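You operate a simulated robot arm through the tools that you are given. There is no shell and no other tool. Be economical: measure what you need, move in short steps, check, and stop when the job is done.

The job below is to be done with a simulated two-armed robot. You get a single attempt, and the scene is never put back.

Task
Dust the round plate, set the orange ring on it and turn the plate to B.
Fine: dust with the red rag and put it back; take the ring that lies by the black base; hold the red plate button down to free the plate; swing the yellow plate lever over it last. What is to be rubbed or washed off counts as gone when no trace of it is left.

It is judged by the outcome, as a careful person would: the job done as asked, and still so three seconds after it is handed in. It fails if anything else is knocked over, pushed out of place, dropped, spilled or broken.

Robot
Two 7-joint arms with two-finger parallel grippers on one trunk, on a base that drives. Base frame: it is fixed to the floor where the robot stands at the start and does not move with it; the origin is under the middle of the robot, x ahead of it, y to its left, z up. Readings come in mm, rad, newtons and seconds.
The left shoulder is at the start at [70, 134, 1226], the right one opposite. With the tool pointing down near the work surface each hand reaches from about 100 to 620 mm from the robot's upright axis, wherever it stands, measured 20 degrees to its own side. Places, roughly: middle of the round plate [600, -100, 900]; plate knob [700, -200, 900]; red plate button [400, -200, 900]; round plate [600, -100, 800]; yellow plate lever [500, 0, 900]. Payload 1.57 kg a hand.
The tool frame of a hand sits at the grasp point between the pads (the TCP): z along the fingers, y along the line on which they close. The tips reach 30 mm beyond it. Largest opening 80 mm; finger width 17, thickness 12; the body of the gripper, 40 by 82 mm, starts 80 mm behind the TCP.
Orientation is told as [roll, pitch, yaw] about the base's x, y, z axes, in that order, counted from this pose: with the fingers straight down and closing along the base's y, the tool's x points along the base's -x, its y along +y and its z along -z.

Tools
- The arms move only by the tool step_arm. It takes "left_commands", "right_commands" or both (then of equal length, played together; a hand with none holds still); each is a list of rows, each an object of numbers (a shift or turn left out is 0, a gripper value left out holds the last): "dx", "dy", "dz": the shift along the base's x, y, z in mm; "ax", "ay", "az": the turn, a rotation vector about the base's x, y, z in rad; "fingers": the closure, from 0 (fully open) to 1 (shut). In form: [{"dx": .., "dy": .., "dz": .., "ax": .., "ay": .., "az": .., "fingers": ..}, ...]. A call has 1 to 20 rows; each row shifts and turns the commanded pose from where the row before left it. A row lasts 0.2 s, in which the tool goes at most 50 mm and 0.15 rad; a call with a longer step from one row to the next is refused whole, and so is a gripper value outside its range. Where a pose cannot be reached the arm comes as near as it can. A force on the tool above 70 N (or 10 N above the force at the start of the call, whichever is more), or a blocked arm, ends the call early, and 0.2 s more pass. Each finger travels about 153 mm/s and halts on what it meets, pressing with about 22 N; the grip force reading is that of the motor and also rises with nothing between the fingers. The clock runs only during rows and for 0.2 s after the last one: add rows that do not move to give the fingers time. It gives the time, the measured TCP pose, the force on the tool (base axes), the opening and the grip force at its end, in the units of the frame above (readings bear some noise), with the torque about the TCP (base axes, N m) and any sound that the robot's microphone picked up.
- Cameras (640 x 400 px; columns grow to the right, rows downward): "scene" is now at [133.8, 6.7, 1441.1]; the picture's right is [0.00, -1.00, 0.00], its down [-0.72, -0.00, -0.69] and it looks along [0.69, 0.00, -0.72] (base axes); focal length 265 px, centre (320, 200). "left" rides on the left gripper at [72, 7, -122] in its tool frame; the picture's right is [-0.09, 1.00, 0.00], its down [-0.84, -0.08, -0.54] and it looks along [-0.54, -0.05, 0.84] (tool axes); focal length 238 px, centre (320, 200). "right" rides on the right gripper at [72, -7, -122] in its tool frame; the picture's right is [0.09, 1.00, 0.00], its down [-0.84, 0.08, -0.54] and it looks along [-0.54, 0.05, 0.84] (tool axes); focal length 238 px, centre (320, 200). There is no depth. A picture from a camera that has moved, and an enlarged one, comes with that camera's place and axes in the base frame and with its lens. The place of the scene camera against the robot may be out by one fixed shift of up to 12 mm in any direction.
- snapshot(camera): a new picture of that camera. No time passes.
- move_column(by): slides the trunk up (or, below 0, down) by that many mm; the arms and the scene camera ride with it, the base frame stays. It gives what a move gives, with no picture.
- drive_base(legs): drives the robot by 1 to 6 legs, each [ahead, left, turn to the left] in mm, mm and rad, along the robot's own axes; the way and the turn of a leg run together, so that a leg with both is an arc; at most 1500 mm and 3.142 rad a leg. The arms and the cameras ride along, it lands a little off, and it stops where it bumps. It gives what a move gives.
- head_to(pan, tilt): turns the head with the scene camera to pan (to the left, within 1.501 rad either way) and tilt (down, from -0.506 to 1.204), counted from straight ahead of the robot. It gives what a move gives.
- enlarge(camera, box): a new picture of the part [left, top, right, bottom] of that camera's present view, enlarged. No time passes.
- finish_job(): hands the job in; it is judged then, once.

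Work in short steps. Places have to be worked out from the pictures, the camera data and where the tool is seen: move nearer, look again, correct. Check each grasp and each placing, and mend what went wrong. You have 120 turns and 92 pictures in all, those below and enlarged ones among them. Open the grippers and draw the arms clear of the work before you hand the job in, unless the task says otherwise; then end with one line.

The tools are called after "Call:" by a JSON object that holds its "fn" and its "kwargs". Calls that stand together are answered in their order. step_arm: Moves the arms, as the interface text tells. Its arguments: {"type":"object","properties":{"left_commands":{"type":"array"},"right_commands":{"type":"array"}},"required":[]} The other tools are called the same way: move_column (by) slides the trunk up or down; drive_base (legs) drives the base; head_to (pan, tilt) turns the head that bears the scene camera; snapshot (camera) takes a picture; enlarge (camera, box) takes an enlarged picture of a part of a camera's view; finish_job () hands the job in.

At the start:

```text
time: 0.0
left_ee_pos: [412.5, 175.8, 1181.4]
left_tool_rot: [0.0, -0.001, 0.0]
left_ft_force: [-0.3, -0.6, -0.4]
left_wrist_torque: [-0.02, 0.02, 0.03]
left_width: 79.9
left_finger_force: 0.1
right_ee_pos: [382.6, -236.9, 1217.7]
right_tool_rot: [0.0, 0.0, 0.001]
right_ft_force: [-0.1, 0.2, -0.5]
right_wrist_torque: [-0.01, 0.01, 0.02]
right_width: 79.8
right_finger_force: 0.1
trunk travel left (down, up): [-800.0, 140.0]
robot x, y, heading: [1.6, 1.1, -0.009]
head pan, tilt: [0.002, 0.806]
```

scene: 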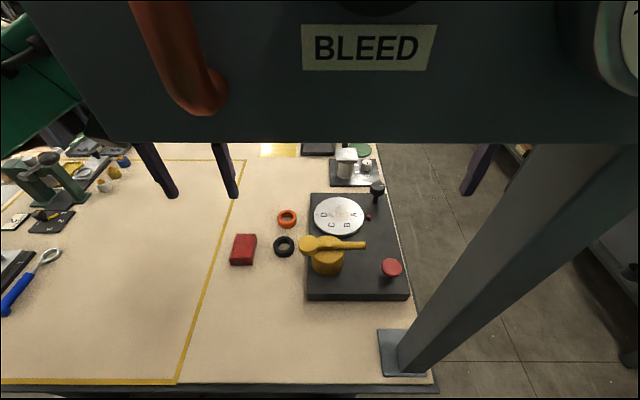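
right: 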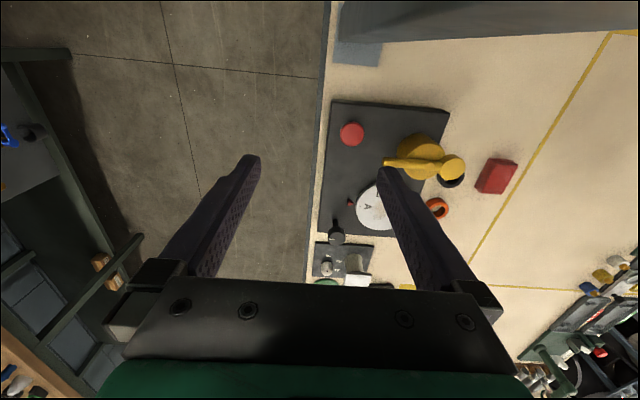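
left: 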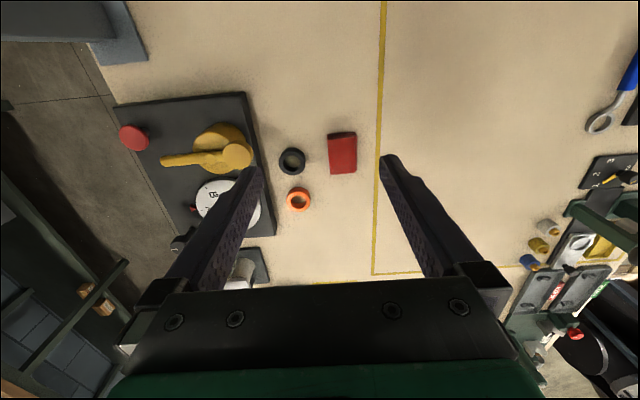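

The plate base lies right-ahead, with an overhead panel on a post close by. I take enlarged views of the work area first.

Call:
{"fn": "enlarge", "kwargs": {"camera": "scene", "box": [220, 140, 440, 310]}}

Call:
{"fn": "enlarge", "kwargs": {"camera": "left", "box": [100, 80, 380, 290]}}

Call:
{"fn": "enlarge", "kwargs": {"camera": "right", "box": [300, 0, 540, 300]}}

```text
2.35 times, centred on (330, 225) of scene
camera zoom: at [133.8, 6.7, 1441.1], right [0.0, -1.0, 0.0], down [-0.72, 0.0, -0.69], along [0.69, 0.0, -0.72], focal length 623 px, centre (296, 141)
```

zoom: 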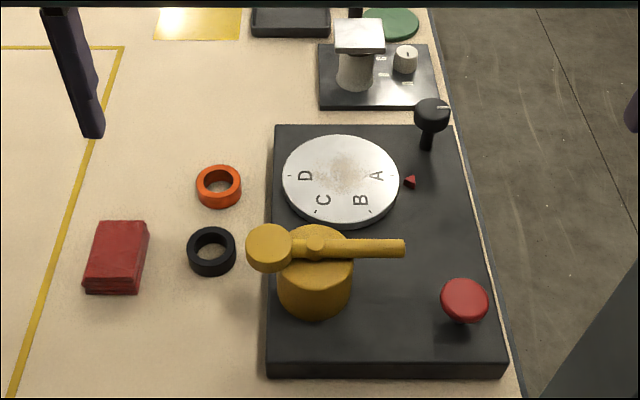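

```text
1.90 times, centred on (240, 185) of left
camera zoom: at [340.1, 184.2, 1303.3], right [0.09, 1.0, 0.0], down [0.84, -0.08, 0.54], along [0.54, -0.05, -0.84], focal length 454 px, centre (472, 229)
```

zoom: 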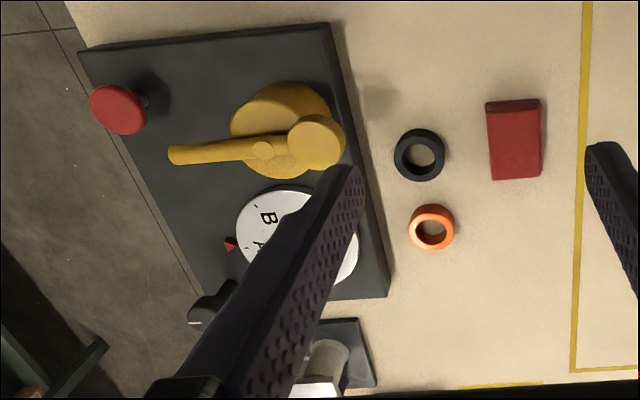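

```text
1.33 times, centred on (420, 150) of right
camera zoom: at [309.7, -244.3, 1341.6], right [-0.09, 1.0, 0.0], down [0.84, 0.08, 0.54], along [0.54, 0.05, -0.84], focal length 318 px, centre (187, 267)
```

zoom: 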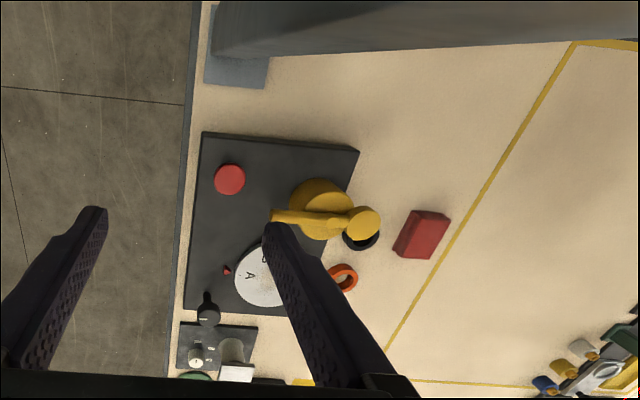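

I want to know how much room there is on the right side of the table, so I turn the head to look right and then around the panel.

Call:
{"fn": "head_to", "kwargs": {"pan": -1.1, "tilt": 0.75}}

Call:
{"fn": "snapshot", "kwargs": {"camera": "scene"}}

Call:
{"fn": "head_to", "kwargs": {"pan": -0.4, "tilt": 0.1}}

Call:
{"fn": "snapshot", "kwargs": {"camera": "scene"}}

```text
time: 1.3
left_ee_pos: [412.9, 176.7, 1181.3]
left_tool_rot: [0.0, 0.001, -0.002]
left_ft_force: [0.7, -0.7, 0.6]
left_wrist_torque: [0.02, 0.03, -0.01]
left_width: 80.0
left_finger_force: 0.1
right_ee_pos: [381.2, -237.6, 1218.8]
right_tool_rot: [0.0, 0.0, 0.0]
right_ft_force: [-0.6, 0.2, 0.2]
right_wrist_torque: [-0.04, -0.01, 0.03]
right_width: 80.2
right_finger_force: 0.1
trunk travel left (down, up): [-800.0, 140.0]
robot x, y, heading: [1.2, 0.6, 0.002]
head pan, tilt: [-1.1, 0.75]
```

```text
85 pictures are left
camera scene: at [91.1, -67.3, 1445.6], right [-0.89, -0.45, 0.0], down [-0.31, 0.61, -0.73], along [0.33, -0.65, -0.68], focal length 265 px, centre (320, 200)
```

scene: 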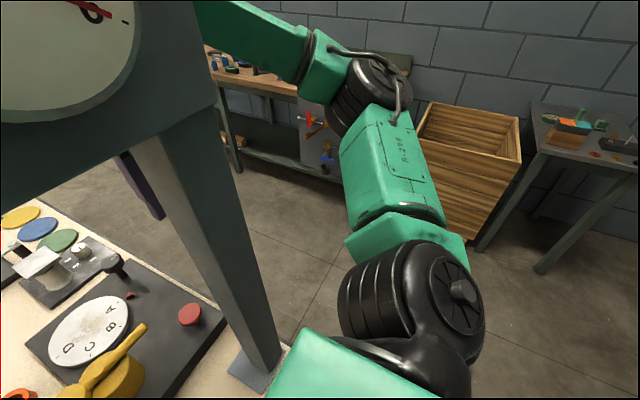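

```text
time: 2.4
left_ee_pos: [413.5, 176.0, 1181.9]
left_tool_rot: [-0.002, 0.002, 0.0]
left_ft_force: [0.1, 0.4, 0.2]
left_wrist_torque: [-0.01, -0.01, 0.0]
left_width: 80.1
left_finger_force: 0.1
right_ee_pos: [382.3, -237.6, 1219.6]
right_tool_rot: [0.0, 0.0, -0.001]
right_ft_force: [-0.4, -0.6, 0.4]
right_wrist_torque: [0.02, 0.0, -0.03]
right_width: 80.1
right_finger_force: 0.0
trunk travel left (down, up): [-800.0, 140.0]
robot x, y, heading: [-1.9, 1.2, -0.001]
head pan, tilt: [-0.4, 0.099]
```

```text
84 pictures are left
camera scene: at [138.1, -29.5, 1504.6], right [-0.39, -0.92, 0.0], down [-0.09, 0.04, -0.99], along [0.92, -0.39, -0.1], focal length 265 px, centre (320, 200)
```

scene: 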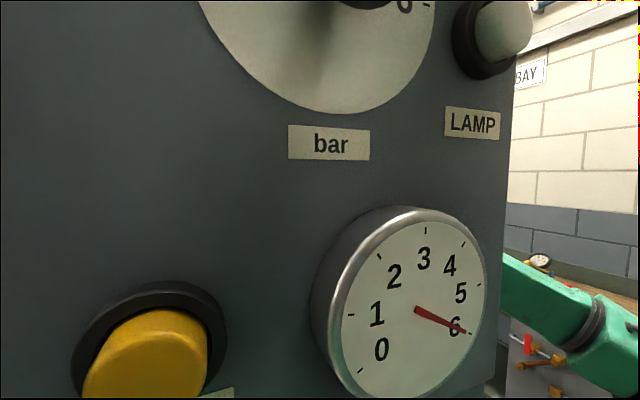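

The aisle on the right is wide, so I can go to that side later for the knob if needed. I lower the trunk 130 mm to get below the panel and look down at the table edge.

Call:
{"fn": "move_column", "kwargs": {"by": -130}}

Call:
{"fn": "head_to", "kwargs": {"pan": 0.0, "tilt": 1.2}}

Call:
{"fn": "snapshot", "kwargs": {"camera": "scene"}}

Call:
{"fn": "head_to", "kwargs": {"pan": 0.0, "tilt": 0.65}}

Call:
{"fn": "snapshot", "kwargs": {"camera": "scene"}}

```text
time: 4.0
left_ee_pos: [410.8, 176.1, 1051.6]
left_tool_rot: [0.0, 0.0, -0.001]
left_ft_force: [-0.4, 0.4, -0.2]
left_wrist_torque: [-0.02, -0.05, 0.01]
left_width: 80.2
left_finger_force: 0.2
right_ee_pos: [382.2, -238.4, 1089.2]
right_tool_rot: [0.0, -0.001, 0.001]
right_ft_force: [-0.1, 0.1, 0.3]
right_wrist_torque: [0.02, 0.02, -0.04]
right_width: 79.9
right_finger_force: 0.1
trunk travel left (down, up): [-670.0, 270.0]
robot x, y, heading: [1.1, 0.5, 0.001]
head pan, tilt: [-0.4, 0.099]
```

```text
time: 5.3
left_ee_pos: [412.4, 176.8, 1050.5]
left_tool_rot: [-0.001, 0.0, 0.001]
left_ft_force: [0.4, 0.2, 0.7]
left_wrist_torque: [-0.03, 0.01, -0.05]
left_width: 79.7
left_finger_force: 0.1
right_ee_pos: [382.0, -236.7, 1088.1]
right_tool_rot: [0.0, 0.0, -0.001]
right_ft_force: [0.0, 0.1, 0.0]
right_wrist_torque: [0.01, 0.01, -0.01]
right_width: 80.0
right_finger_force: 0.1
trunk travel left (down, up): [-670.0, 270.0]
robot x, y, heading: [-2.6, -1.1, -0.001]
head pan, tilt: [0.0, 1.201]
```

```text
83 pictures are left
camera scene: at [109.4, 6.5, 1283.9], right [0.0, -1.0, 0.0], down [-0.93, 0.0, -0.36], along [0.36, 0.0, -0.93], focal length 265 px, centre (320, 200)
```

scene: 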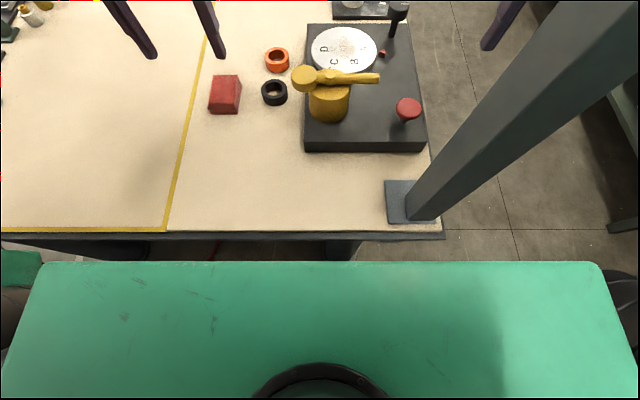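

```text
time: 6.3
left_ee_pos: [412.9, 176.2, 1050.2]
left_tool_rot: [0.0, 0.0, -0.002]
left_ft_force: [0.1, 0.8, -0.7]
left_wrist_torque: [0.02, 0.0, 0.0]
left_width: 80.0
left_finger_force: 0.0
right_ee_pos: [380.7, -238.9, 1088.7]
right_tool_rot: [0.0, -0.001, 0.001]
right_ft_force: [-0.6, 0.3, 0.8]
right_wrist_torque: [0.0, -0.01, -0.01]
right_width: 79.8
right_finger_force: 0.0
trunk travel left (down, up): [-670.0, 270.0]
robot x, y, heading: [0.8, 0.6, 0.001]
head pan, tilt: [0.0, 0.649]
```

```text
82 pictures are left
camera scene: at [140.2, 6.5, 1324.1], right [0.0, -1.0, 0.0], down [-0.61, 0.0, -0.8], along [0.8, 0.0, -0.61], focal length 265 px, centre (320, 200)
```

scene: 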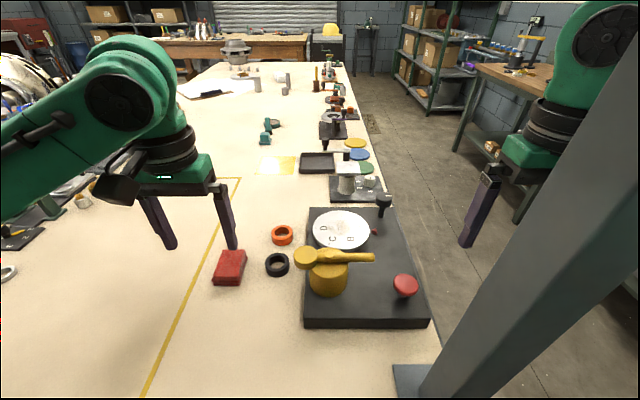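

The chest clears the table edge by about 100 mm and the post foot is at about [285, -190]. I move the right hand outward to clear the post, and then drive 90 mm ahead.

Call:
{"fn": "step_arm", "kwargs": {"right_commands": [{"dy": -40}, {"dy": -40}, {"dy": -30}, {}]}}

Call:
{"fn": "drive_base", "kwargs": {"legs": [[90, 0, 0]]}}

Call:
{"fn": "snapshot", "kwargs": {"camera": "scene"}}

Call:
{"fn": "snapshot", "kwargs": {"camera": "left"}}

```text
time: 7.3
left_ee_pos: [412.8, 175.9, 1051.5]
left_tool_rot: [0.002, -0.001, 0.0]
left_ft_force: [-0.4, -0.2, -0.3]
left_wrist_torque: [-0.01, 0.01, 0.02]
left_width: 80.2
left_finger_force: 0.2
right_ee_pos: [382.6, -349.8, 1086.9]
right_tool_rot: [0.001, -0.001, 0.0]
right_ft_force: [0.3, -1.3, -0.1]
right_wrist_torque: [0.01, 0.0, 0.04]
right_width: 79.9
right_finger_force: 0.0
trunk travel left (down, up): [-670.0, 270.0]
robot x, y, heading: [1.0, -0.4, -0.003]
head pan, tilt: [0.0, 0.649]
```

```text
time: 8.4
left_ee_pos: [478.0, 168.3, 1049.0]
left_tool_rot: [-0.001, 0.003, -0.036]
left_ft_force: [0.9, -0.7, 0.1]
left_wrist_torque: [0.08, 0.16, 0.03]
left_width: 79.9
left_finger_force: 0.0
right_ee_pos: [428.0, -354.7, 1085.7]
right_tool_rot: [0.001, 0.003, -0.037]
right_ft_force: [-1.8, -0.7, -1.3]
right_wrist_torque: [0.11, -0.14, 0.0]
right_width: 79.9
right_finger_force: 0.1
trunk travel left (down, up): [-670.0, 270.0]
robot x, y, heading: [56.7, 6.5, -0.042]
head pan, tilt: [0.0, 0.649]
```

```text
81 pictures are left
camera scene: at [200.6, 8.1, 1323.8], right [-0.04, -1.0, 0.0], down [-0.61, 0.02, -0.79], along [0.79, -0.03, -0.61], focal length 265 px, centre (320, 200)
```

scene: 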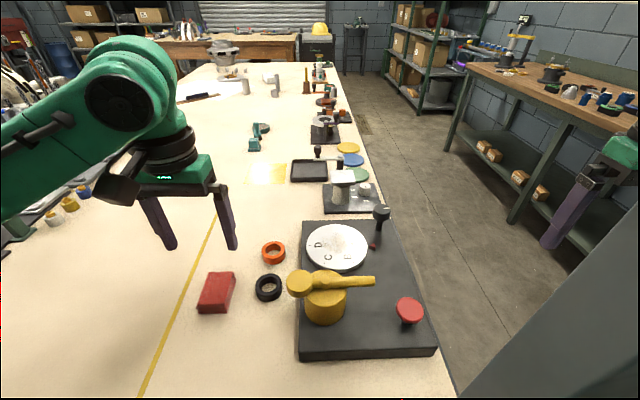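

```text
80 pictures are left
camera left: at [406.3, 178.6, 1172.2], right [0.13, 0.99, 0.0], down [0.84, -0.11, 0.54], along [0.53, -0.07, -0.84], focal length 238 px, centre (320, 200)
```

left: 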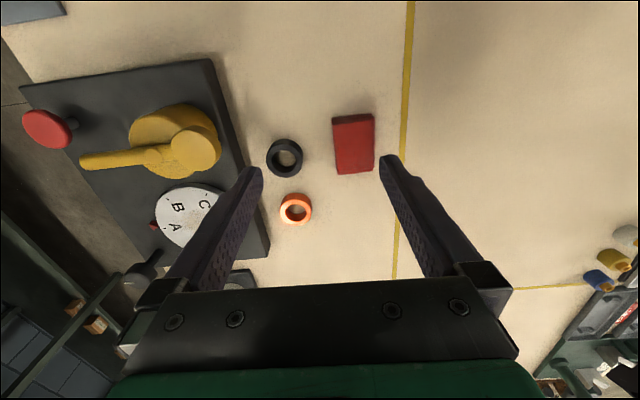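

It stopped at 57 mm and is slightly turned, so it bumped on something. I back off 15 mm, straighten the heading, and look right to see what it met.

Call:
{"fn": "drive_base", "kwargs": {"legs": [[-15, 0, 0.04]]}}

Call:
{"fn": "head_to", "kwargs": {"pan": -0.8, "tilt": 1.0}}

Call:
{"fn": "snapshot", "kwargs": {"camera": "scene"}}

```text
time: 9.2
left_ee_pos: [454.2, 184.5, 1049.6]
left_tool_rot: [0.002, 0.002, 0.004]
left_ft_force: [0.2, 0.4, 0.3]
left_wrist_torque: [-0.03, 0.0, 0.0]
left_width: 79.8
left_finger_force: 0.1
right_ee_pos: [426.6, -341.2, 1086.3]
right_tool_rot: [0.003, 0.001, 0.003]
right_ft_force: [-0.3, -0.2, 0.4]
right_wrist_torque: [0.02, 0.01, 0.01]
right_width: 80.2
right_finger_force: 0.2
trunk travel left (down, up): [-670.0, 270.0]
robot x, y, heading: [44.5, 6.9, 0.005]
head pan, tilt: [0.0, 0.649]
```

```text
time: 10.3
left_ee_pos: [453.3, 184.6, 1049.8]
left_tool_rot: [0.0, 0.004, 0.006]
left_ft_force: [0.9, -1.0, 1.0]
left_wrist_torque: [-0.01, -0.04, 0.03]
left_width: 80.1
left_finger_force: 0.1
right_ee_pos: [425.4, -340.3, 1086.6]
right_tool_rot: [0.0, -0.001, 0.004]
right_ft_force: [0.2, 0.5, 0.2]
right_wrist_torque: [0.0, 0.01, -0.01]
right_width: 80.0
right_finger_force: 0.1
trunk travel left (down, up): [-670.0, 270.0]
robot x, y, heading: [41.4, 8.6, 0.004]
head pan, tilt: [-0.799, 1.0]
```

```text
79 pictures are left
camera scene: at [144.0, -36.1, 1296.5], right [-0.71, -0.7, 0.0], down [-0.59, 0.6, -0.54], along [0.38, -0.39, -0.84], focal length 265 px, centre (320, 200)
```

scene: 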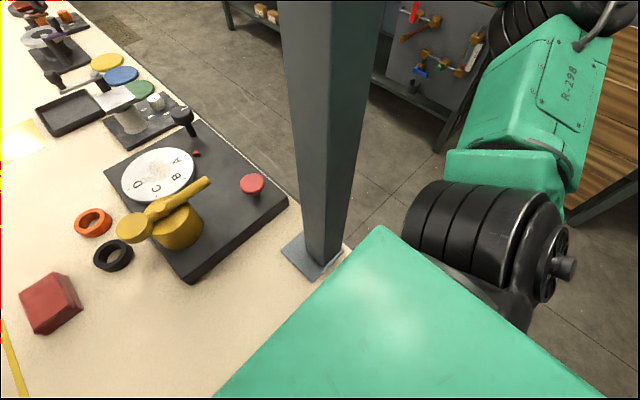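

The right chest corner met the post, so working from the front is cramped. From the right side of the table, facing +y, everything is within reach. I back off, go right, then ahead, turn left 90° and check before closing in.

Call:
{"fn": "drive_base", "kwargs": {"legs": [[-450, 0, 0], [0, -770, 0]]}}

Call:
{"fn": "head_to", "kwargs": {"pan": 0, "tilt": 0.5}}

Call:
{"fn": "snapshot", "kwargs": {"camera": "scene"}}

```text
time: 16.9
left_ee_pos: [-3.8, -594.5, 1050.6]
left_tool_rot: [0.0, 0.001, 0.002]
left_ft_force: [-0.8, 0.3, -0.6]
left_wrist_torque: [0.0, -0.02, -0.04]
left_width: 80.3
left_finger_force: 0.0
right_ee_pos: [-31.4, -1119.2, 1086.4]
right_tool_rot: [0.002, 0.0, 0.0]
right_ft_force: [0.8, -0.3, 0.4]
right_wrist_torque: [-0.01, 0.0, 0.01]
right_width: 79.9
right_finger_force: 0.0
trunk travel left (down, up): [-670.0, 270.0]
robot x, y, heading: [-411.9, -774.7, 0.004]
head pan, tilt: [-0.799, 1.0]
```

```text
time: 18.0
left_ee_pos: [-2.9, -595.3, 1051.0]
left_tool_rot: [0.001, 0.001, 0.003]
left_ft_force: [-0.6, 0.5, 0.0]
left_wrist_torque: [-0.01, 0.01, -0.03]
left_width: 80.2
left_finger_force: 0.1
right_ee_pos: [-33.5, -1119.5, 1085.9]
right_tool_rot: [-0.002, 0.0, 0.0]
right_ft_force: [-0.2, 0.7, -1.2]
right_wrist_torque: [0.0, 0.0, 0.0]
right_width: 79.9
right_finger_force: 0.0
trunk travel left (down, up): [-670.0, 270.0]
robot x, y, heading: [-416.5, -770.0, -0.005]
head pan, tilt: [0.0, 0.499]
```

```text
78 pictures are left
camera scene: at [-271.0, -764.6, 1337.5], right [0.0, -1.0, 0.0], down [-0.48, 0.0, -0.88], along [0.88, 0.0, -0.48], focal length 265 px, centre (320, 200)
```

scene: 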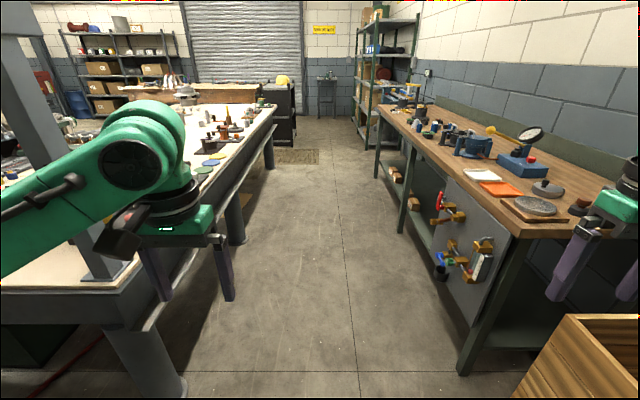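

The aisle spans about y = -225 to -1320, wide enough. I tuck the right hand in and drive ahead to x ≈ 620, then turn left 90°.

Call:
{"fn": "step_arm", "kwargs": {"right_commands": [{"dy": 40}, {"dy": 40}, {"dy": 30}, {}]}}

Call:
{"fn": "drive_base", "kwargs": {"legs": [[1035, 0, 0], [0, 0, 1.571]]}}

Call:
{"fn": "snapshot", "kwargs": {"camera": "scene"}}

```text
time: 19.0
left_ee_pos: [-4.1, -594.9, 1049.9]
left_tool_rot: [-0.001, -0.001, 0.001]
left_ft_force: [-0.5, -0.5, -0.1]
left_wrist_torque: [0.02, 0.02, 0.02]
left_width: 80.0
left_finger_force: 0.1
right_ee_pos: [-33.6, -1010.0, 1086.4]
right_tool_rot: [0.003, 0.001, -0.001]
right_ft_force: [-1.1, 0.4, -0.2]
right_wrist_torque: [0.01, 0.01, 0.0]
right_width: 79.9
right_finger_force: 0.1
trunk travel left (down, up): [-670.0, 270.0]
robot x, y, heading: [-411.5, -770.1, 0.002]
head pan, tilt: [0.0, 0.499]
```

```text
time: 28.1
left_ee_pos: [457.6, -351.8, 1050.8]
left_tool_rot: [0.0, 0.0, 1.557]
left_ft_force: [0.0, 0.0, -0.7]
left_wrist_torque: [-0.03, -0.01, 0.02]
left_width: 80.0
left_finger_force: 0.0
right_ee_pos: [873.2, -386.8, 1084.3]
right_tool_rot: [0.0, 0.003, 1.555]
right_ft_force: [-0.2, -0.2, -0.8]
right_wrist_torque: [0.04, -0.06, 0.0]
right_width: 80.1
right_finger_force: 0.1
trunk travel left (down, up): [-670.0, 270.0]
robot x, y, heading: [629.3, -768.1, 1.554]
head pan, tilt: [0.0, 0.499]
```

```text
77 pictures are left
camera scene: at [633.5, -618.0, 1337.6], right [1.0, -0.01, 0.0], down [-0.01, -0.48, -0.88], along [0.01, 0.88, -0.48], focal length 265 px, centre (320, 200)
```

scene: 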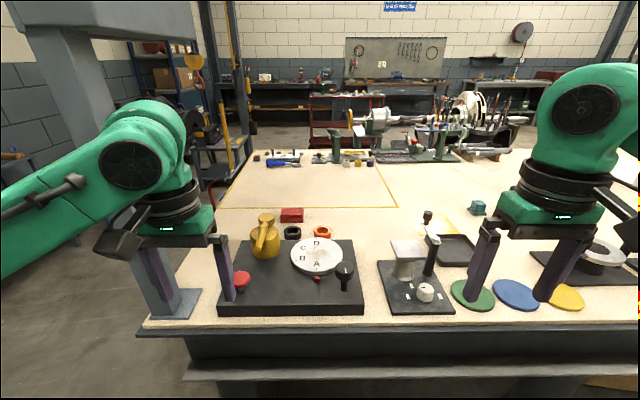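

The robot now faces the plate base. The left elbow would pass close to the post, so I shift 50 mm right and drive ahead in two legs.

Call:
{"fn": "drive_base", "kwargs": {"legs": [[0, -50, 0.017], [250, 0, 0]]}}

Call:
{"fn": "snapshot", "kwargs": {"camera": "scene"}}

```text
time: 30.5
left_ee_pos: [496.8, -101.9, 1049.6]
left_tool_rot: [0.001, 0.001, 1.576]
left_ft_force: [-0.9, 0.1, 0.4]
left_wrist_torque: [0.0, 0.02, 0.02]
left_width: 79.9
left_finger_force: 0.0
right_ee_pos: [913.0, -129.8, 1085.7]
right_tool_rot: [0.0, -0.001, 1.575]
right_ft_force: [0.4, 0.6, 0.6]
right_wrist_torque: [0.01, 0.0, 0.01]
right_width: 80.1
right_finger_force: 0.0
trunk travel left (down, up): [-670.0, 270.0]
robot x, y, heading: [676.4, -511.2, 1.576]
head pan, tilt: [0.0, 0.499]
```

```text
76 pictures are left
camera scene: at [678.5, -364.8, 1337.6], right [1.0, 0.01, 0.0], down [0.0, -0.48, -0.88], along [0.0, 0.88, -0.48], focal length 265 px, centre (320, 200)
```

scene: 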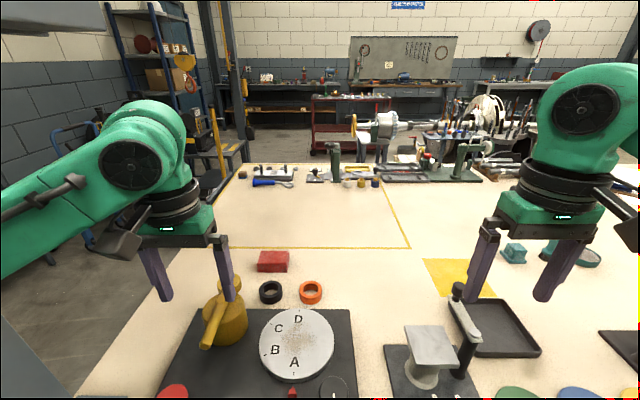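

Clear so far; I advance another 105 mm and look down steeply.

Call:
{"fn": "drive_base", "kwargs": {"legs": [[105, 0, 0]]}}

Call:
{"fn": "head_to", "kwargs": {"pan": 0, "tilt": 0.95}}

Call:
{"fn": "snapshot", "kwargs": {"camera": "scene"}}

Call:
{"fn": "snapshot", "kwargs": {"camera": "left"}}

```text
time: 31.6
left_ee_pos: [460.4, -84.0, 1058.0]
left_tool_rot: [0.025, -0.014, 1.697]
left_ft_force: [-0.1, 0.1, 0.0]
left_wrist_torque: [-0.01, 0.0, 0.01]
left_width: 80.2
left_finger_force: 0.1
right_ee_pos: [872.5, -55.6, 1084.5]
right_tool_rot: [0.02, -0.009, 1.713]
right_ft_force: [-0.3, -0.6, 0.4]
right_wrist_torque: [0.01, 0.01, -0.02]
right_width: 80.0
right_finger_force: 0.1
trunk travel left (down, up): [-670.0, 270.0]
robot x, y, heading: [668.3, -461.3, 1.711]
head pan, tilt: [0.0, 0.499]
stopped in leg 1: the robot was blocked; the commanded pose is now the measured one
```

```text
time: 32.5
left_ee_pos: [458.7, -83.9, 1056.4]
left_tool_rot: [0.029, -0.009, 1.704]
left_ft_force: [0.5, 0.0, 0.4]
left_wrist_torque: [-0.01, -0.01, 0.04]
left_width: 79.9
left_finger_force: 0.1
right_ee_pos: [873.6, -55.2, 1083.1]
right_tool_rot: [0.022, -0.01, 1.711]
right_ft_force: [0.0, -0.8, -0.6]
right_wrist_torque: [0.01, -0.03, -0.01]
right_width: 80.3
right_finger_force: 0.1
trunk travel left (down, up): [-670.0, 270.0]
robot x, y, heading: [664.4, -462.4, 1.71]
head pan, tilt: [0.0, 0.949]
```

```text
75 pictures are left
camera scene: at [682.3, -344.3, 1301.3], right [0.99, 0.14, -0.02], down [0.1, -0.8, -0.59], along [-0.1, 0.58, -0.81], focal length 265 px, centre (320, 200)
```

scene: 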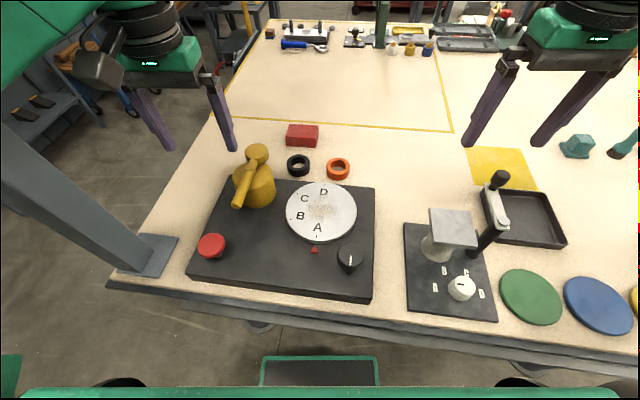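

```text
74 pictures are left
camera left: at [464.9, -155.1, 1179.1], right [-1.0, -0.04, 0.03], down [-0.02, 0.84, 0.55], along [-0.05, 0.55, -0.84], focal length 238 px, centre (320, 200)
```

left: 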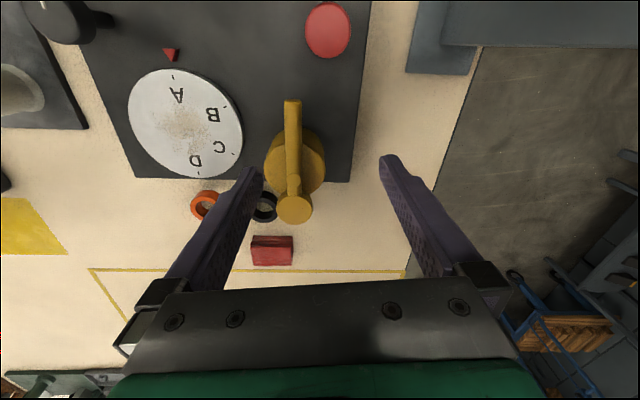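

It is blocked at y ≈ -461 and twisted left. I back off 30 mm and straighten, then look at the left side to see what it hit.

Call:
{"fn": "drive_base", "kwargs": {"legs": [[-30, 0, -0.14]]}}

Call:
{"fn": "head_to", "kwargs": {"pan": 0.9, "tilt": 0.8}}

Call:
{"fn": "snapshot", "kwargs": {"camera": "scene"}}

Call:
{"fn": "head_to", "kwargs": {"pan": 0.0, "tilt": 1.2}}

Call:
{"fn": "snapshot", "kwargs": {"camera": "scene"}}

```text
time: 33.2
left_ee_pos: [459.8, -84.8, 1058.9]
left_tool_rot: [0.023, -0.018, 1.693]
left_ft_force: [-0.3, -0.1, -0.7]
left_wrist_torque: [-0.01, 0.01, -0.01]
left_width: 80.0
left_finger_force: 0.1
right_ee_pos: [872.3, -57.1, 1085.0]
right_tool_rot: [0.017, -0.008, 1.71]
right_ft_force: [0.3, -0.1, -0.3]
right_wrist_torque: [-0.05, 0.03, 0.01]
right_width: 80.0
right_finger_force: 0.0
trunk travel left (down, up): [-670.0, 270.0]
robot x, y, heading: [670.3, -464.0, 1.708]
head pan, tilt: [0.0, 0.949]
stopped in leg 1: the robot was blocked; the commanded pose is now the measured one
```

```text
time: 34.4
left_ee_pos: [459.0, -84.5, 1057.6]
left_tool_rot: [0.028, -0.013, 1.698]
left_ft_force: [0.1, 0.2, 0.3]
left_wrist_torque: [0.0, -0.01, -0.02]
left_width: 79.8
left_finger_force: 0.1
right_ee_pos: [872.4, -56.7, 1083.4]
right_tool_rot: [0.018, -0.01, 1.711]
right_ft_force: [0.7, 0.1, -0.7]
right_wrist_torque: [0.02, -0.02, -0.01]
right_width: 80.0
right_finger_force: 0.0
trunk travel left (down, up): [-670.0, 270.0]
robot x, y, heading: [667.5, -465.7, 1.709]
head pan, tilt: [0.901, 0.799]
```

```text
73 pictures are left
camera scene: at [621.8, -376.9, 1313.7], right [0.51, 0.86, 0.0], down [0.6, -0.36, -0.71], along [-0.62, 0.36, -0.7], focal length 265 px, centre (320, 200)
```

scene: 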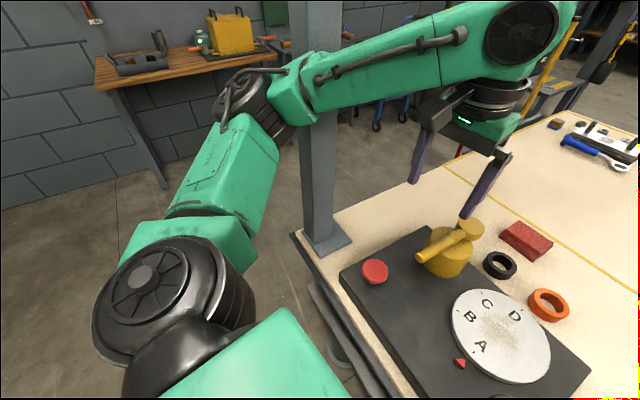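

```text
time: 35.6
left_ee_pos: [458.8, -84.5, 1057.6]
left_tool_rot: [0.026, -0.014, 1.699]
left_ft_force: [0.0, 0.4, 0.4]
left_wrist_torque: [0.01, -0.01, 0.01]
left_width: 80.0
left_finger_force: 0.0
right_ee_pos: [872.4, -55.4, 1083.7]
right_tool_rot: [0.019, -0.008, 1.71]
right_ft_force: [0.3, -0.2, 0.1]
right_wrist_torque: [0.02, -0.03, 0.0]
right_width: 80.0
right_finger_force: 0.0
trunk travel left (down, up): [-670.0, 270.0]
robot x, y, heading: [670.5, -461.3, 1.707]
head pan, tilt: [0.0, 1.201]
```

```text
72 pictures are left
camera scene: at [682.8, -362.3, 1284.8], right [0.99, 0.14, -0.02], down [0.12, -0.92, -0.37], along [-0.07, 0.37, -0.93], focal length 265 px, centre (320, 200)
```

scene: 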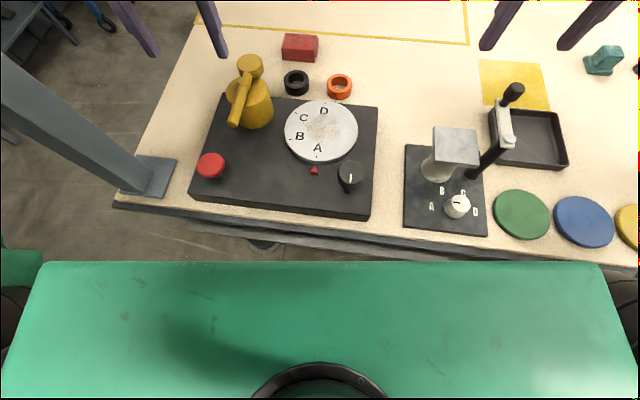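

The left elbow is jammed against the post. I back straight off without turning, drifting a little right, to free it.

Call:
{"fn": "drive_base", "kwargs": {"legs": [[-40, -25, 0]]}}

Call:
{"fn": "snapshot", "kwargs": {"camera": "scene"}}

```text
time: 36.5
left_ee_pos: [464.4, -109.1, 1047.6]
left_tool_rot: [0.001, 0.001, 1.7]
left_ft_force: [-0.5, 0.7, 0.7]
left_wrist_torque: [-0.03, -0.03, -0.02]
left_width: 80.0
left_finger_force: 0.0
right_ee_pos: [877.9, -80.7, 1083.8]
right_tool_rot: [-0.005, 0.008, 1.711]
right_ft_force: [0.6, 0.4, -0.1]
right_wrist_torque: [-0.03, 0.0, 0.03]
right_width: 80.4
right_finger_force: 0.2
trunk travel left (down, up): [-670.0, 270.0]
robot x, y, heading: [698.1, -496.3, 1.705]
head pan, tilt: [0.0, 1.201]
```

```text
71 pictures are left
camera scene: at [683.4, -383.8, 1283.4], right [0.99, 0.14, 0.0], down [0.13, -0.92, -0.36], along [-0.05, 0.36, -0.93], focal length 265 px, centre (320, 200)
```

scene: 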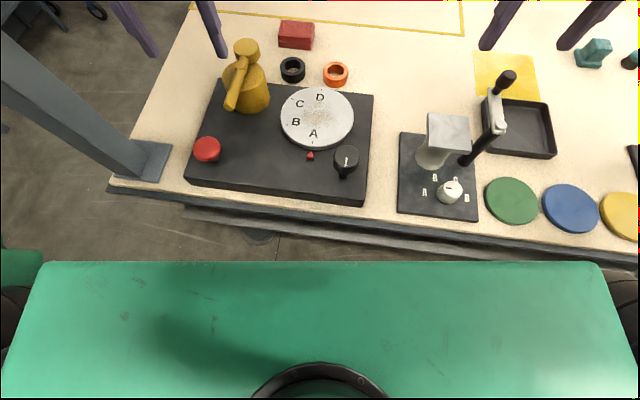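

Freed, and nothing on the table has moved. I straighten up while shifting right to x ≈ 765, then advance again with the elbow well clear of the post.

Call:
{"fn": "drive_base", "kwargs": {"legs": [[0, -70, 0], [0, 0, -0.134], [95, 0, 0]]}}

Call:
{"fn": "snapshot", "kwargs": {"camera": "scene"}}

```text
time: 38.9
left_ee_pos: [591.1, 16.7, 1049.9]
left_tool_rot: [0.005, -0.002, 1.569]
left_ft_force: [0.8, -0.6, -1.3]
left_wrist_torque: [-0.03, 0.01, -0.04]
left_width: 80.0
left_finger_force: 0.1
right_ee_pos: [1003.3, -8.1, 1085.0]
right_tool_rot: [0.0, 0.002, 1.579]
right_ft_force: [0.6, 0.2, -0.3]
right_wrist_torque: [-0.03, -0.01, 0.01]
right_width: 80.0
right_finger_force: 0.1
trunk travel left (down, up): [-670.0, 270.0]
robot x, y, heading: [772.4, -398.5, 1.582]
head pan, tilt: [0.0, 1.201]
```

```text
70 pictures are left
camera scene: at [771.2, -283.6, 1284.0], right [1.0, 0.01, 0.0], down [0.01, -0.93, -0.36], along [0.0, 0.36, -0.93], focal length 265 px, centre (320, 200)
```

scene: 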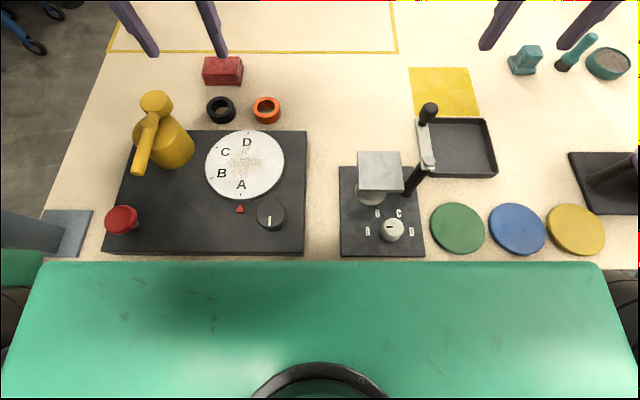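

Now well placed. The rag is at about [543, 214], roughly 60 mm wide in y. I move the left hand above it, turning so that the fingers close along y.

Call:
{"fn": "step_arm", "kwargs": {"left_commands": [{"dx": -4.4, "dy": 18, "az": -0.1427}, {"dx": -4.4, "dy": 18, "az": -0.1427}, {"dx": -4.4, "dy": 18, "az": -0.1427}, {"dx": -4.4, "dy": 18, "az": -0.1427}, {"dx": -4.4, "dy": 18, "az": -0.1427}, {"dx": -4.4, "dy": 18, "az": -0.1427}, {"dx": -4.4, "dy": 18, "az": -0.1427}, {"dx": -4.4, "dy": 18, "az": -0.1427}, {"dx": -4.4, "dy": 18, "az": -0.1427}, {"dx": -4.4, "dy": 18, "az": -0.1427}, {"dx": -4.4, "dy": 18, "az": -0.1427}, {"dz": -40}, {"dz": -40}, {}]}}

Call:
{"fn": "snapshot", "kwargs": {"camera": "left"}}

Call:
{"fn": "snapshot", "kwargs": {"camera": "scene"}}

```text
time: 41.9
left_ee_pos: [551.1, 199.0, 1018.1]
left_tool_rot: [0.005, 0.01, -0.046]
left_ft_force: [-0.4, -0.3, -0.7]
left_wrist_torque: [-0.01, -0.01, -0.01]
left_width: 79.9
left_finger_force: 0.0
left hand out of reach, approached as far as the arm can: row 11, 12, 13
right_ee_pos: [1004.1, -7.5, 1085.4]
right_tool_rot: [-0.002, 0.003, 1.579]
right_ft_force: [0.0, -0.1, 0.4]
right_wrist_torque: [0.01, -0.03, -0.02]
right_width: 80.3
right_finger_force: 0.2
trunk travel left (down, up): [-670.0, 270.0]
robot x, y, heading: [769.0, -394.7, 1.579]
head pan, tilt: [0.0, 1.201]
```

```text
69 pictures are left
camera left: at [480.0, 209.6, 1141.9], right [0.14, 0.99, 0.0], down [0.84, -0.12, 0.53], along [0.53, -0.07, -0.85], focal length 238 px, centre (320, 200)
```

left: 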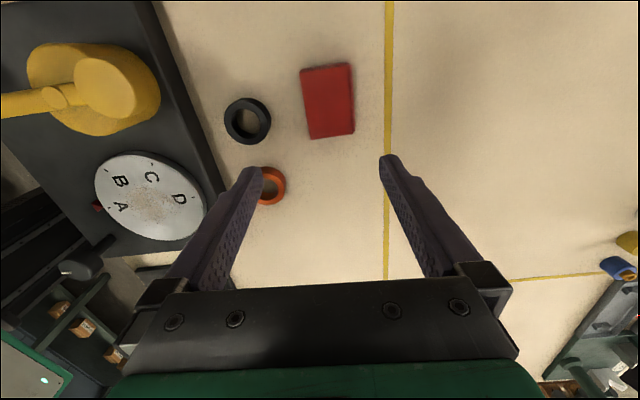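

```text
68 pictures are left
camera scene: at [770.0, -282.9, 1283.9], right [1.0, 0.01, 0.0], down [0.01, -0.93, -0.36], along [0.0, 0.36, -0.93], focal length 265 px, centre (320, 200)
```

scene: 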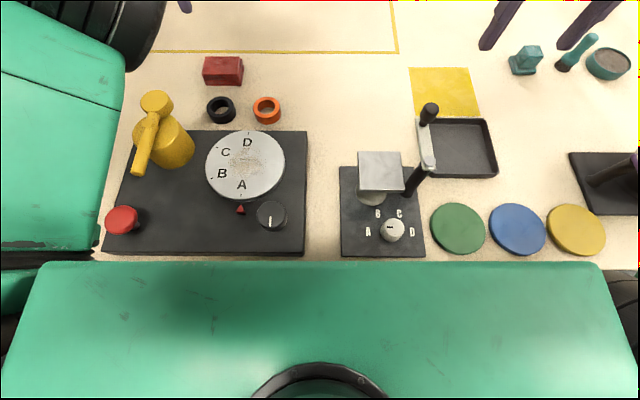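

The hand is close to its reach limit at this height, but reach should grow lower down. I go down another 70 mm to see.

Call:
{"fn": "step_arm", "kwargs": {"left_commands": [{"dz": -35}, {"dz": -35}, {}]}}

```text
time: 42.7
left_ee_pos: [569.5, 208.2, 1010.8]
left_tool_rot: [0.033, 0.019, -0.093]
left_ft_force: [-0.5, -0.8, -0.6]
left_wrist_torque: [0.0, 0.01, -0.02]
left_width: 80.1
left_finger_force: 0.0
left hand out of reach, approached as far as the arm can: row 1, 2
right_ee_pos: [1003.9, -7.7, 1084.8]
right_tool_rot: [-0.001, 0.005, 1.578]
right_ft_force: [0.4, 0.9, -0.2]
right_wrist_torque: [0.01, 0.01, 0.01]
right_width: 79.9
right_finger_force: 0.0
trunk travel left (down, up): [-670.0, 270.0]
robot x, y, heading: [771.2, -396.4, 1.578]
head pan, tilt: [0.0, 1.201]
```

It is not getting lower. I pull back in y and go down there, to see where the limit lies.

Call:
{"fn": "step_arm", "kwargs": {"left_commands": [{"dy": -40}, {"dy": -40}, {"dy": -20}, {}]}}

```text
time: 43.7
left_ee_pos: [569.8, 207.5, 1010.8]
left_tool_rot: [0.033, 0.018, -0.091]
left_ft_force: [0.4, -0.9, 0.4]
left_wrist_torque: [-0.01, -0.01, 0.01]
left_width: 80.1
left_finger_force: 0.1
left hand out of reach, approached as far as the arm can: row 1, 2, 3
right_ee_pos: [1003.6, -7.1, 1083.9]
right_tool_rot: [-0.002, 0.004, 1.579]
right_ft_force: [-0.1, -0.4, -0.5]
right_wrist_torque: [0.04, 0.01, -0.03]
right_width: 80.1
right_finger_force: 0.0
trunk travel left (down, up): [-670.0, 270.0]
robot x, y, heading: [767.3, -398.0, 1.577]
head pan, tilt: [0.0, 1.201]
```

It stays stuck, so a wrist joint is probably at its limit from the -90° turn. I raise the hand a bit and turn back.

Call:
{"fn": "step_arm", "kwargs": {"left_commands": [{"dz": 40, "az": 0.14}, {"dz": 40, "az": 0.14}, {"dz": 40, "az": 0.14}, {"az": 0.14}, {"az": 0.14}, {"az": 0.14}, {"az": 0.14}, {"az": 0.14}, {}]}}

```text
time: 45.7
left_ee_pos: [566.4, 174.0, 1111.7]
left_tool_rot: [0.034, 0.019, 0.96]
left_ft_force: [-1.0, 0.4, -0.7]
left_wrist_torque: [-0.01, 0.0, 0.02]
left_width: 79.8
left_finger_force: 0.0
left hand out of reach, approached as far as the arm can: row 1, 2, 3, 4, 5
right_ee_pos: [1004.6, -7.0, 1084.9]
right_tool_rot: [-0.002, 0.005, 1.58]
right_ft_force: [0.4, 0.1, -0.6]
right_wrist_torque: [-0.01, 0.04, -0.01]
right_width: 80.0
right_finger_force: 0.1
trunk travel left (down, up): [-670.0, 270.0]
robot x, y, heading: [770.3, -395.7, 1.576]
head pan, tilt: [0.0, 1.201]
```

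That freed it. I return to the neutral yaw, level the tool, come back in y and then go down to test.

Call:
{"fn": "step_arm", "kwargs": {"left_commands": [{"dy": -25, "az": 0.12, "ax": -0.034, "ay": -0.019}, {"dy": -25, "az": 0.12}, {"dy": -20, "az": 0.12}, {"az": 0.12}, {"az": 0.12, "dz": -20}, {"dz": -40}, {"dz": -40}, {}]}}

```text
time: 47.5
left_ee_pos: [566.3, 105.8, 1012.6]
left_tool_rot: [0.0, 0.038, 1.558]
left_ft_force: [-0.1, -0.6, 0.4]
left_wrist_torque: [0.03, 0.01, 0.0]
left_width: 79.9
left_finger_force: 0.1
right_ee_pos: [1004.2, -7.5, 1085.1]
right_tool_rot: [0.0, 0.001, 1.58]
right_ft_force: [0.1, -0.2, 0.7]
right_wrist_torque: [0.03, -0.01, 0.01]
right_width: 80.0
right_finger_force: 0.1
trunk travel left (down, up): [-670.0, 270.0]
robot x, y, heading: [767.0, -394.2, 1.578]
head pan, tilt: [0.0, 1.201]
```

Good. I level the tool and turn the other way (+90°), then go out over the rag at this height.

Call:
{"fn": "step_arm", "kwargs": {"left_commands": [{"ax": 0.038, "az": 0.145}, {"az": 0.145}, {"az": 0.145}, {"az": 0.145}, {"az": 0.145}, {"az": 0.145}, {"az": 0.145}, {"az": 0.145}, {"az": 0.145}, {"az": 0.145}, {"az": 0.135}, {"dy": 35, "dx": -8}, {"dy": 35, "dx": -8}, {"dy": 35, "dx": -10}, {}]}}

```text
time: 50.7
left_ee_pos: [540.2, 206.4, 1010.8]
left_tool_rot: [-0.002, 0.003, 3.14]
left_ft_force: [-0.7, 1.1, 0.2]
left_wrist_torque: [0.0, -0.03, 0.01]
left_width: 80.1
left_finger_force: 0.0
left hand out of reach, approached as far as the arm can: row 14
right_ee_pos: [1003.0, -8.3, 1085.8]
right_tool_rot: [-0.003, 0.003, 1.58]
right_ft_force: [-0.5, -0.2, 0.1]
right_wrist_torque: [0.01, -0.04, -0.01]
right_width: 80.1
right_finger_force: 0.0
trunk travel left (down, up): [-670.0, 270.0]
robot x, y, heading: [767.7, -393.3, 1.582]
head pan, tilt: [0.0, 1.201]
```

Only the last few mm were out of reach. I go down (where the arm reaches farther) and look.

Call:
{"fn": "step_arm", "kwargs": {"left_commands": [{"dz": -30, "dy": -8}, {"dz": -35}, {"dz": -35}, {"dy": 15}, {}]}}

Call:
{"fn": "snapshot", "kwargs": {"camera": "left"}}

Call:
{"fn": "snapshot", "kwargs": {"camera": "scene"}}

```text
time: 51.9
left_ee_pos: [542.9, 211.7, 911.6]
left_tool_rot: [-0.004, 0.001, -3.141]
left_ft_force: [-0.1, 0.8, -0.7]
left_wrist_torque: [0.02, 0.01, -0.02]
left_width: 80.2
left_finger_force: 0.2
right_ee_pos: [1003.1, -6.9, 1084.6]
right_tool_rot: [-0.001, 0.005, 1.58]
right_ft_force: [-0.1, -0.3, -0.6]
right_wrist_torque: [-0.01, -0.06, 0.03]
right_width: 79.8
right_finger_force: 0.1
trunk travel left (down, up): [-670.0, 270.0]
robot x, y, heading: [767.4, -395.5, 1.579]
head pan, tilt: [0.0, 1.201]
```

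```text
67 pictures are left
camera left: at [613.7, 205.3, 1034.5], right [-0.09, -1.0, 0.0], down [-0.84, 0.08, 0.54], along [-0.54, 0.05, -0.84], focal length 238 px, centre (320, 200)
```

left: 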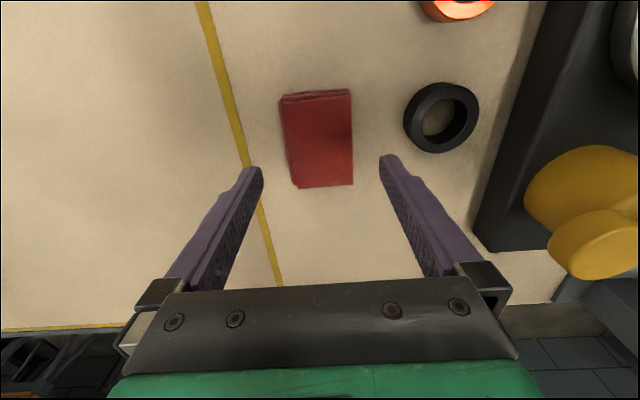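

```text
66 pictures are left
camera scene: at [770.3, -283.0, 1283.9], right [1.0, 0.01, 0.0], down [0.01, -0.93, -0.36], along [0.0, 0.36, -0.93], focal length 265 px, centre (320, 200)
```

scene: 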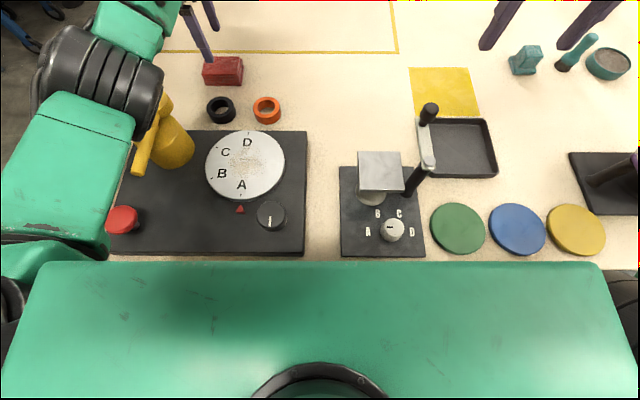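

Above the rag, centred at about [538, 213]; the left forearm passes over the lever. To keep the elbow clear I raise the trunk 40 mm, then lower the hand most of the way.

Call:
{"fn": "move_column", "kwargs": {"by": 40}}

Call:
{"fn": "step_arm", "kwargs": {"left_commands": [{"dz": -35}, {"dz": -35}, {"dx": -3}, {}]}}

Call:
{"fn": "snapshot", "kwargs": {"camera": "left"}}

Call:
{"fn": "snapshot", "kwargs": {"camera": "scene"}}

```text
time: 52.7
left_ee_pos: [542.6, 212.2, 951.9]
left_tool_rot: [-0.001, 0.0, -3.142]
left_ft_force: [0.2, 0.3, -1.0]
left_wrist_torque: [-0.03, 0.04, 0.0]
left_width: 80.2
left_finger_force: 0.2
right_ee_pos: [1004.5, -7.5, 1124.3]
right_tool_rot: [0.0, 0.003, 1.579]
right_ft_force: [0.3, 0.3, 0.3]
right_wrist_torque: [0.0, -0.01, -0.03]
right_width: 80.3
right_finger_force: 0.1
trunk travel left (down, up): [-710.0, 230.0]
robot x, y, heading: [768.9, -395.2, 1.582]
head pan, tilt: [0.0, 1.201]
```

```text
time: 53.7
left_ee_pos: [539.2, 211.0, 881.2]
left_tool_rot: [-0.003, 0.0, -3.141]
left_ft_force: [0.5, -0.1, -0.5]
left_wrist_torque: [0.0, -0.02, -0.03]
left_width: 79.9
left_finger_force: 0.0
right_ee_pos: [1003.6, -6.6, 1124.8]
right_tool_rot: [-0.001, 0.003, 1.58]
right_ft_force: [0.7, -0.3, 0.1]
right_wrist_torque: [0.01, 0.03, -0.04]
right_width: 79.8
right_finger_force: 0.2
trunk travel left (down, up): [-710.0, 230.0]
robot x, y, heading: [766.7, -393.0, 1.577]
head pan, tilt: [0.0, 1.201]
```

```text
65 pictures are left
camera left: at [610.6, 205.4, 1004.5], right [-0.09, -1.0, 0.0], down [-0.84, 0.08, 0.54], along [-0.54, 0.05, -0.84], focal length 238 px, centre (320, 200)
```

left: 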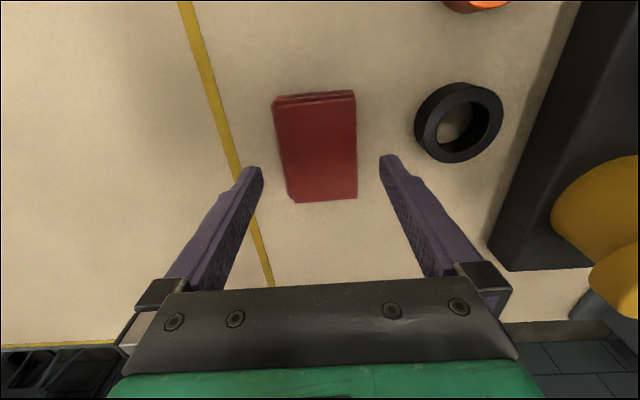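

```text
64 pictures are left
camera scene: at [770.6, -282.7, 1323.9], right [1.0, 0.01, 0.0], down [0.01, -0.93, -0.36], along [0.0, 0.36, -0.93], focal length 265 px, centre (320, 200)
```

scene: 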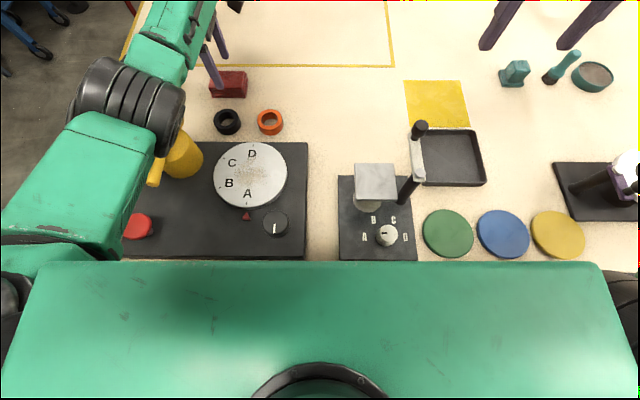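

Rag sits well between the fingers and the elbow stays well above the lever. I descend to 836 and close.

Call:
{"fn": "step_arm", "kwargs": {"left_commands": [{"dz": -25, "dy": 1}, {"dz": -20, "dy": 1}, {}, {"fingers": 1}, {}, {}, {}]}}

Call:
{"fn": "snapshot", "kwargs": {"camera": "left"}}

```text
time: 55.3
left_ee_pos: [540.7, 212.3, 838.0]
left_tool_rot: [-0.002, -0.002, -3.14]
left_ft_force: [-0.4, 0.8, 0.5]
left_wrist_torque: [0.01, -0.01, 0.0]
left_width: 59.2
left_finger_force: 22.0
right_ee_pos: [1003.1, -7.9, 1125.2]
right_tool_rot: [-0.002, 0.004, 1.58]
right_ft_force: [-0.7, 0.8, -0.4]
right_wrist_torque: [0.0, -0.02, 0.01]
right_width: 80.0
right_finger_force: 0.1
trunk travel left (down, up): [-710.0, 230.0]
robot x, y, heading: [767.6, -398.9, 1.573]
head pan, tilt: [0.0, 1.201]
```

```text
63 pictures are left
camera left: at [611.3, 207.1, 960.9], right [-0.09, -1.0, 0.0], down [-0.84, 0.08, 0.54], along [-0.54, 0.05, -0.84], focal length 238 px, centre (320, 200)
```

left: 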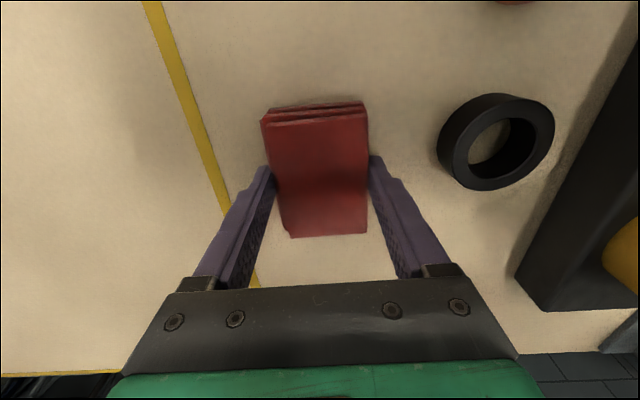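

Rag gripped (59 mm wide) at TCP [540.7, 212.3, 838], yaw π, which I note for putting it back. I lift it 110 mm, move back over the plate and zoom in on the dust.

Call:
{"fn": "step_arm", "kwargs": {"left_commands": [{"dz": 40}, {"dz": 40}, {"dz": 30}, {"dx": 8, "dy": -35}, {"dx": 8, "dy": -35}, {"dx": 10, "dy": -35}, {}]}}

Call:
{"fn": "enlarge", "kwargs": {"camera": "scene", "box": [110, 90, 310, 260]}}

Call:
{"fn": "snapshot", "kwargs": {"camera": "left"}}

```text
time: 56.9
left_ee_pos: [553.9, 139.7, 932.6]
left_tool_rot: [-0.002, 0.001, -3.14]
left_ft_force: [-0.2, -1.1, -1.1]
left_wrist_torque: [0.02, 0.02, 0.0]
left_width: 59.0
left_finger_force: 22.1
left hand out of reach, approached as far as the arm can: row 4, 6
right_ee_pos: [1004.9, -7.3, 1123.6]
right_tool_rot: [0.0, 0.004, 1.579]
right_ft_force: [0.5, -0.5, -0.1]
right_wrist_torque: [0.02, -0.02, -0.01]
right_width: 80.0
right_finger_force: 0.0
trunk travel left (down, up): [-710.0, 230.0]
robot x, y, heading: [770.1, -394.2, 1.576]
head pan, tilt: [0.0, 1.201]
```

```text
2.35 times, centred on (210, 175) of scene
camera zoom: at [771.4, -282.8, 1323.9], right [1.0, 0.01, 0.0], down [0.01, -0.93, -0.36], along [0.0, 0.36, -0.93], focal length 623 px, centre (579, 259)
```

zoom: 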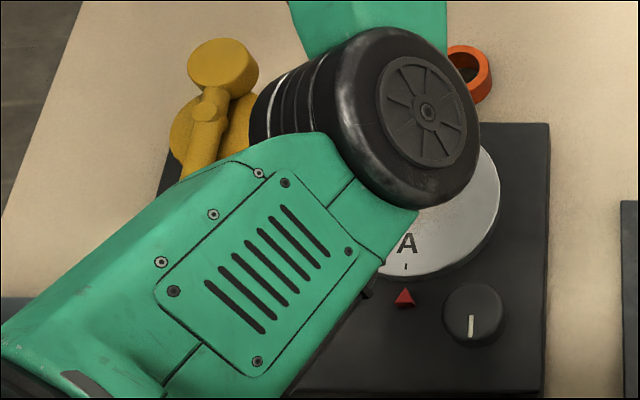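

```text
61 pictures are left
camera left: at [625.3, 133.5, 1054.9], right [-0.09, -1.0, 0.0], down [-0.84, 0.08, 0.54], along [-0.54, 0.05, -0.84], focal length 238 px, centre (320, 200)
```

left: 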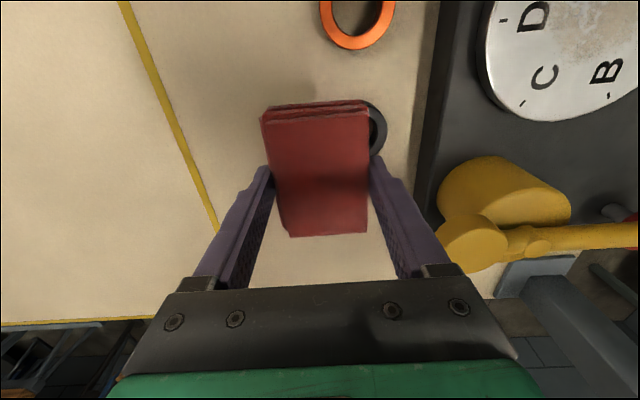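

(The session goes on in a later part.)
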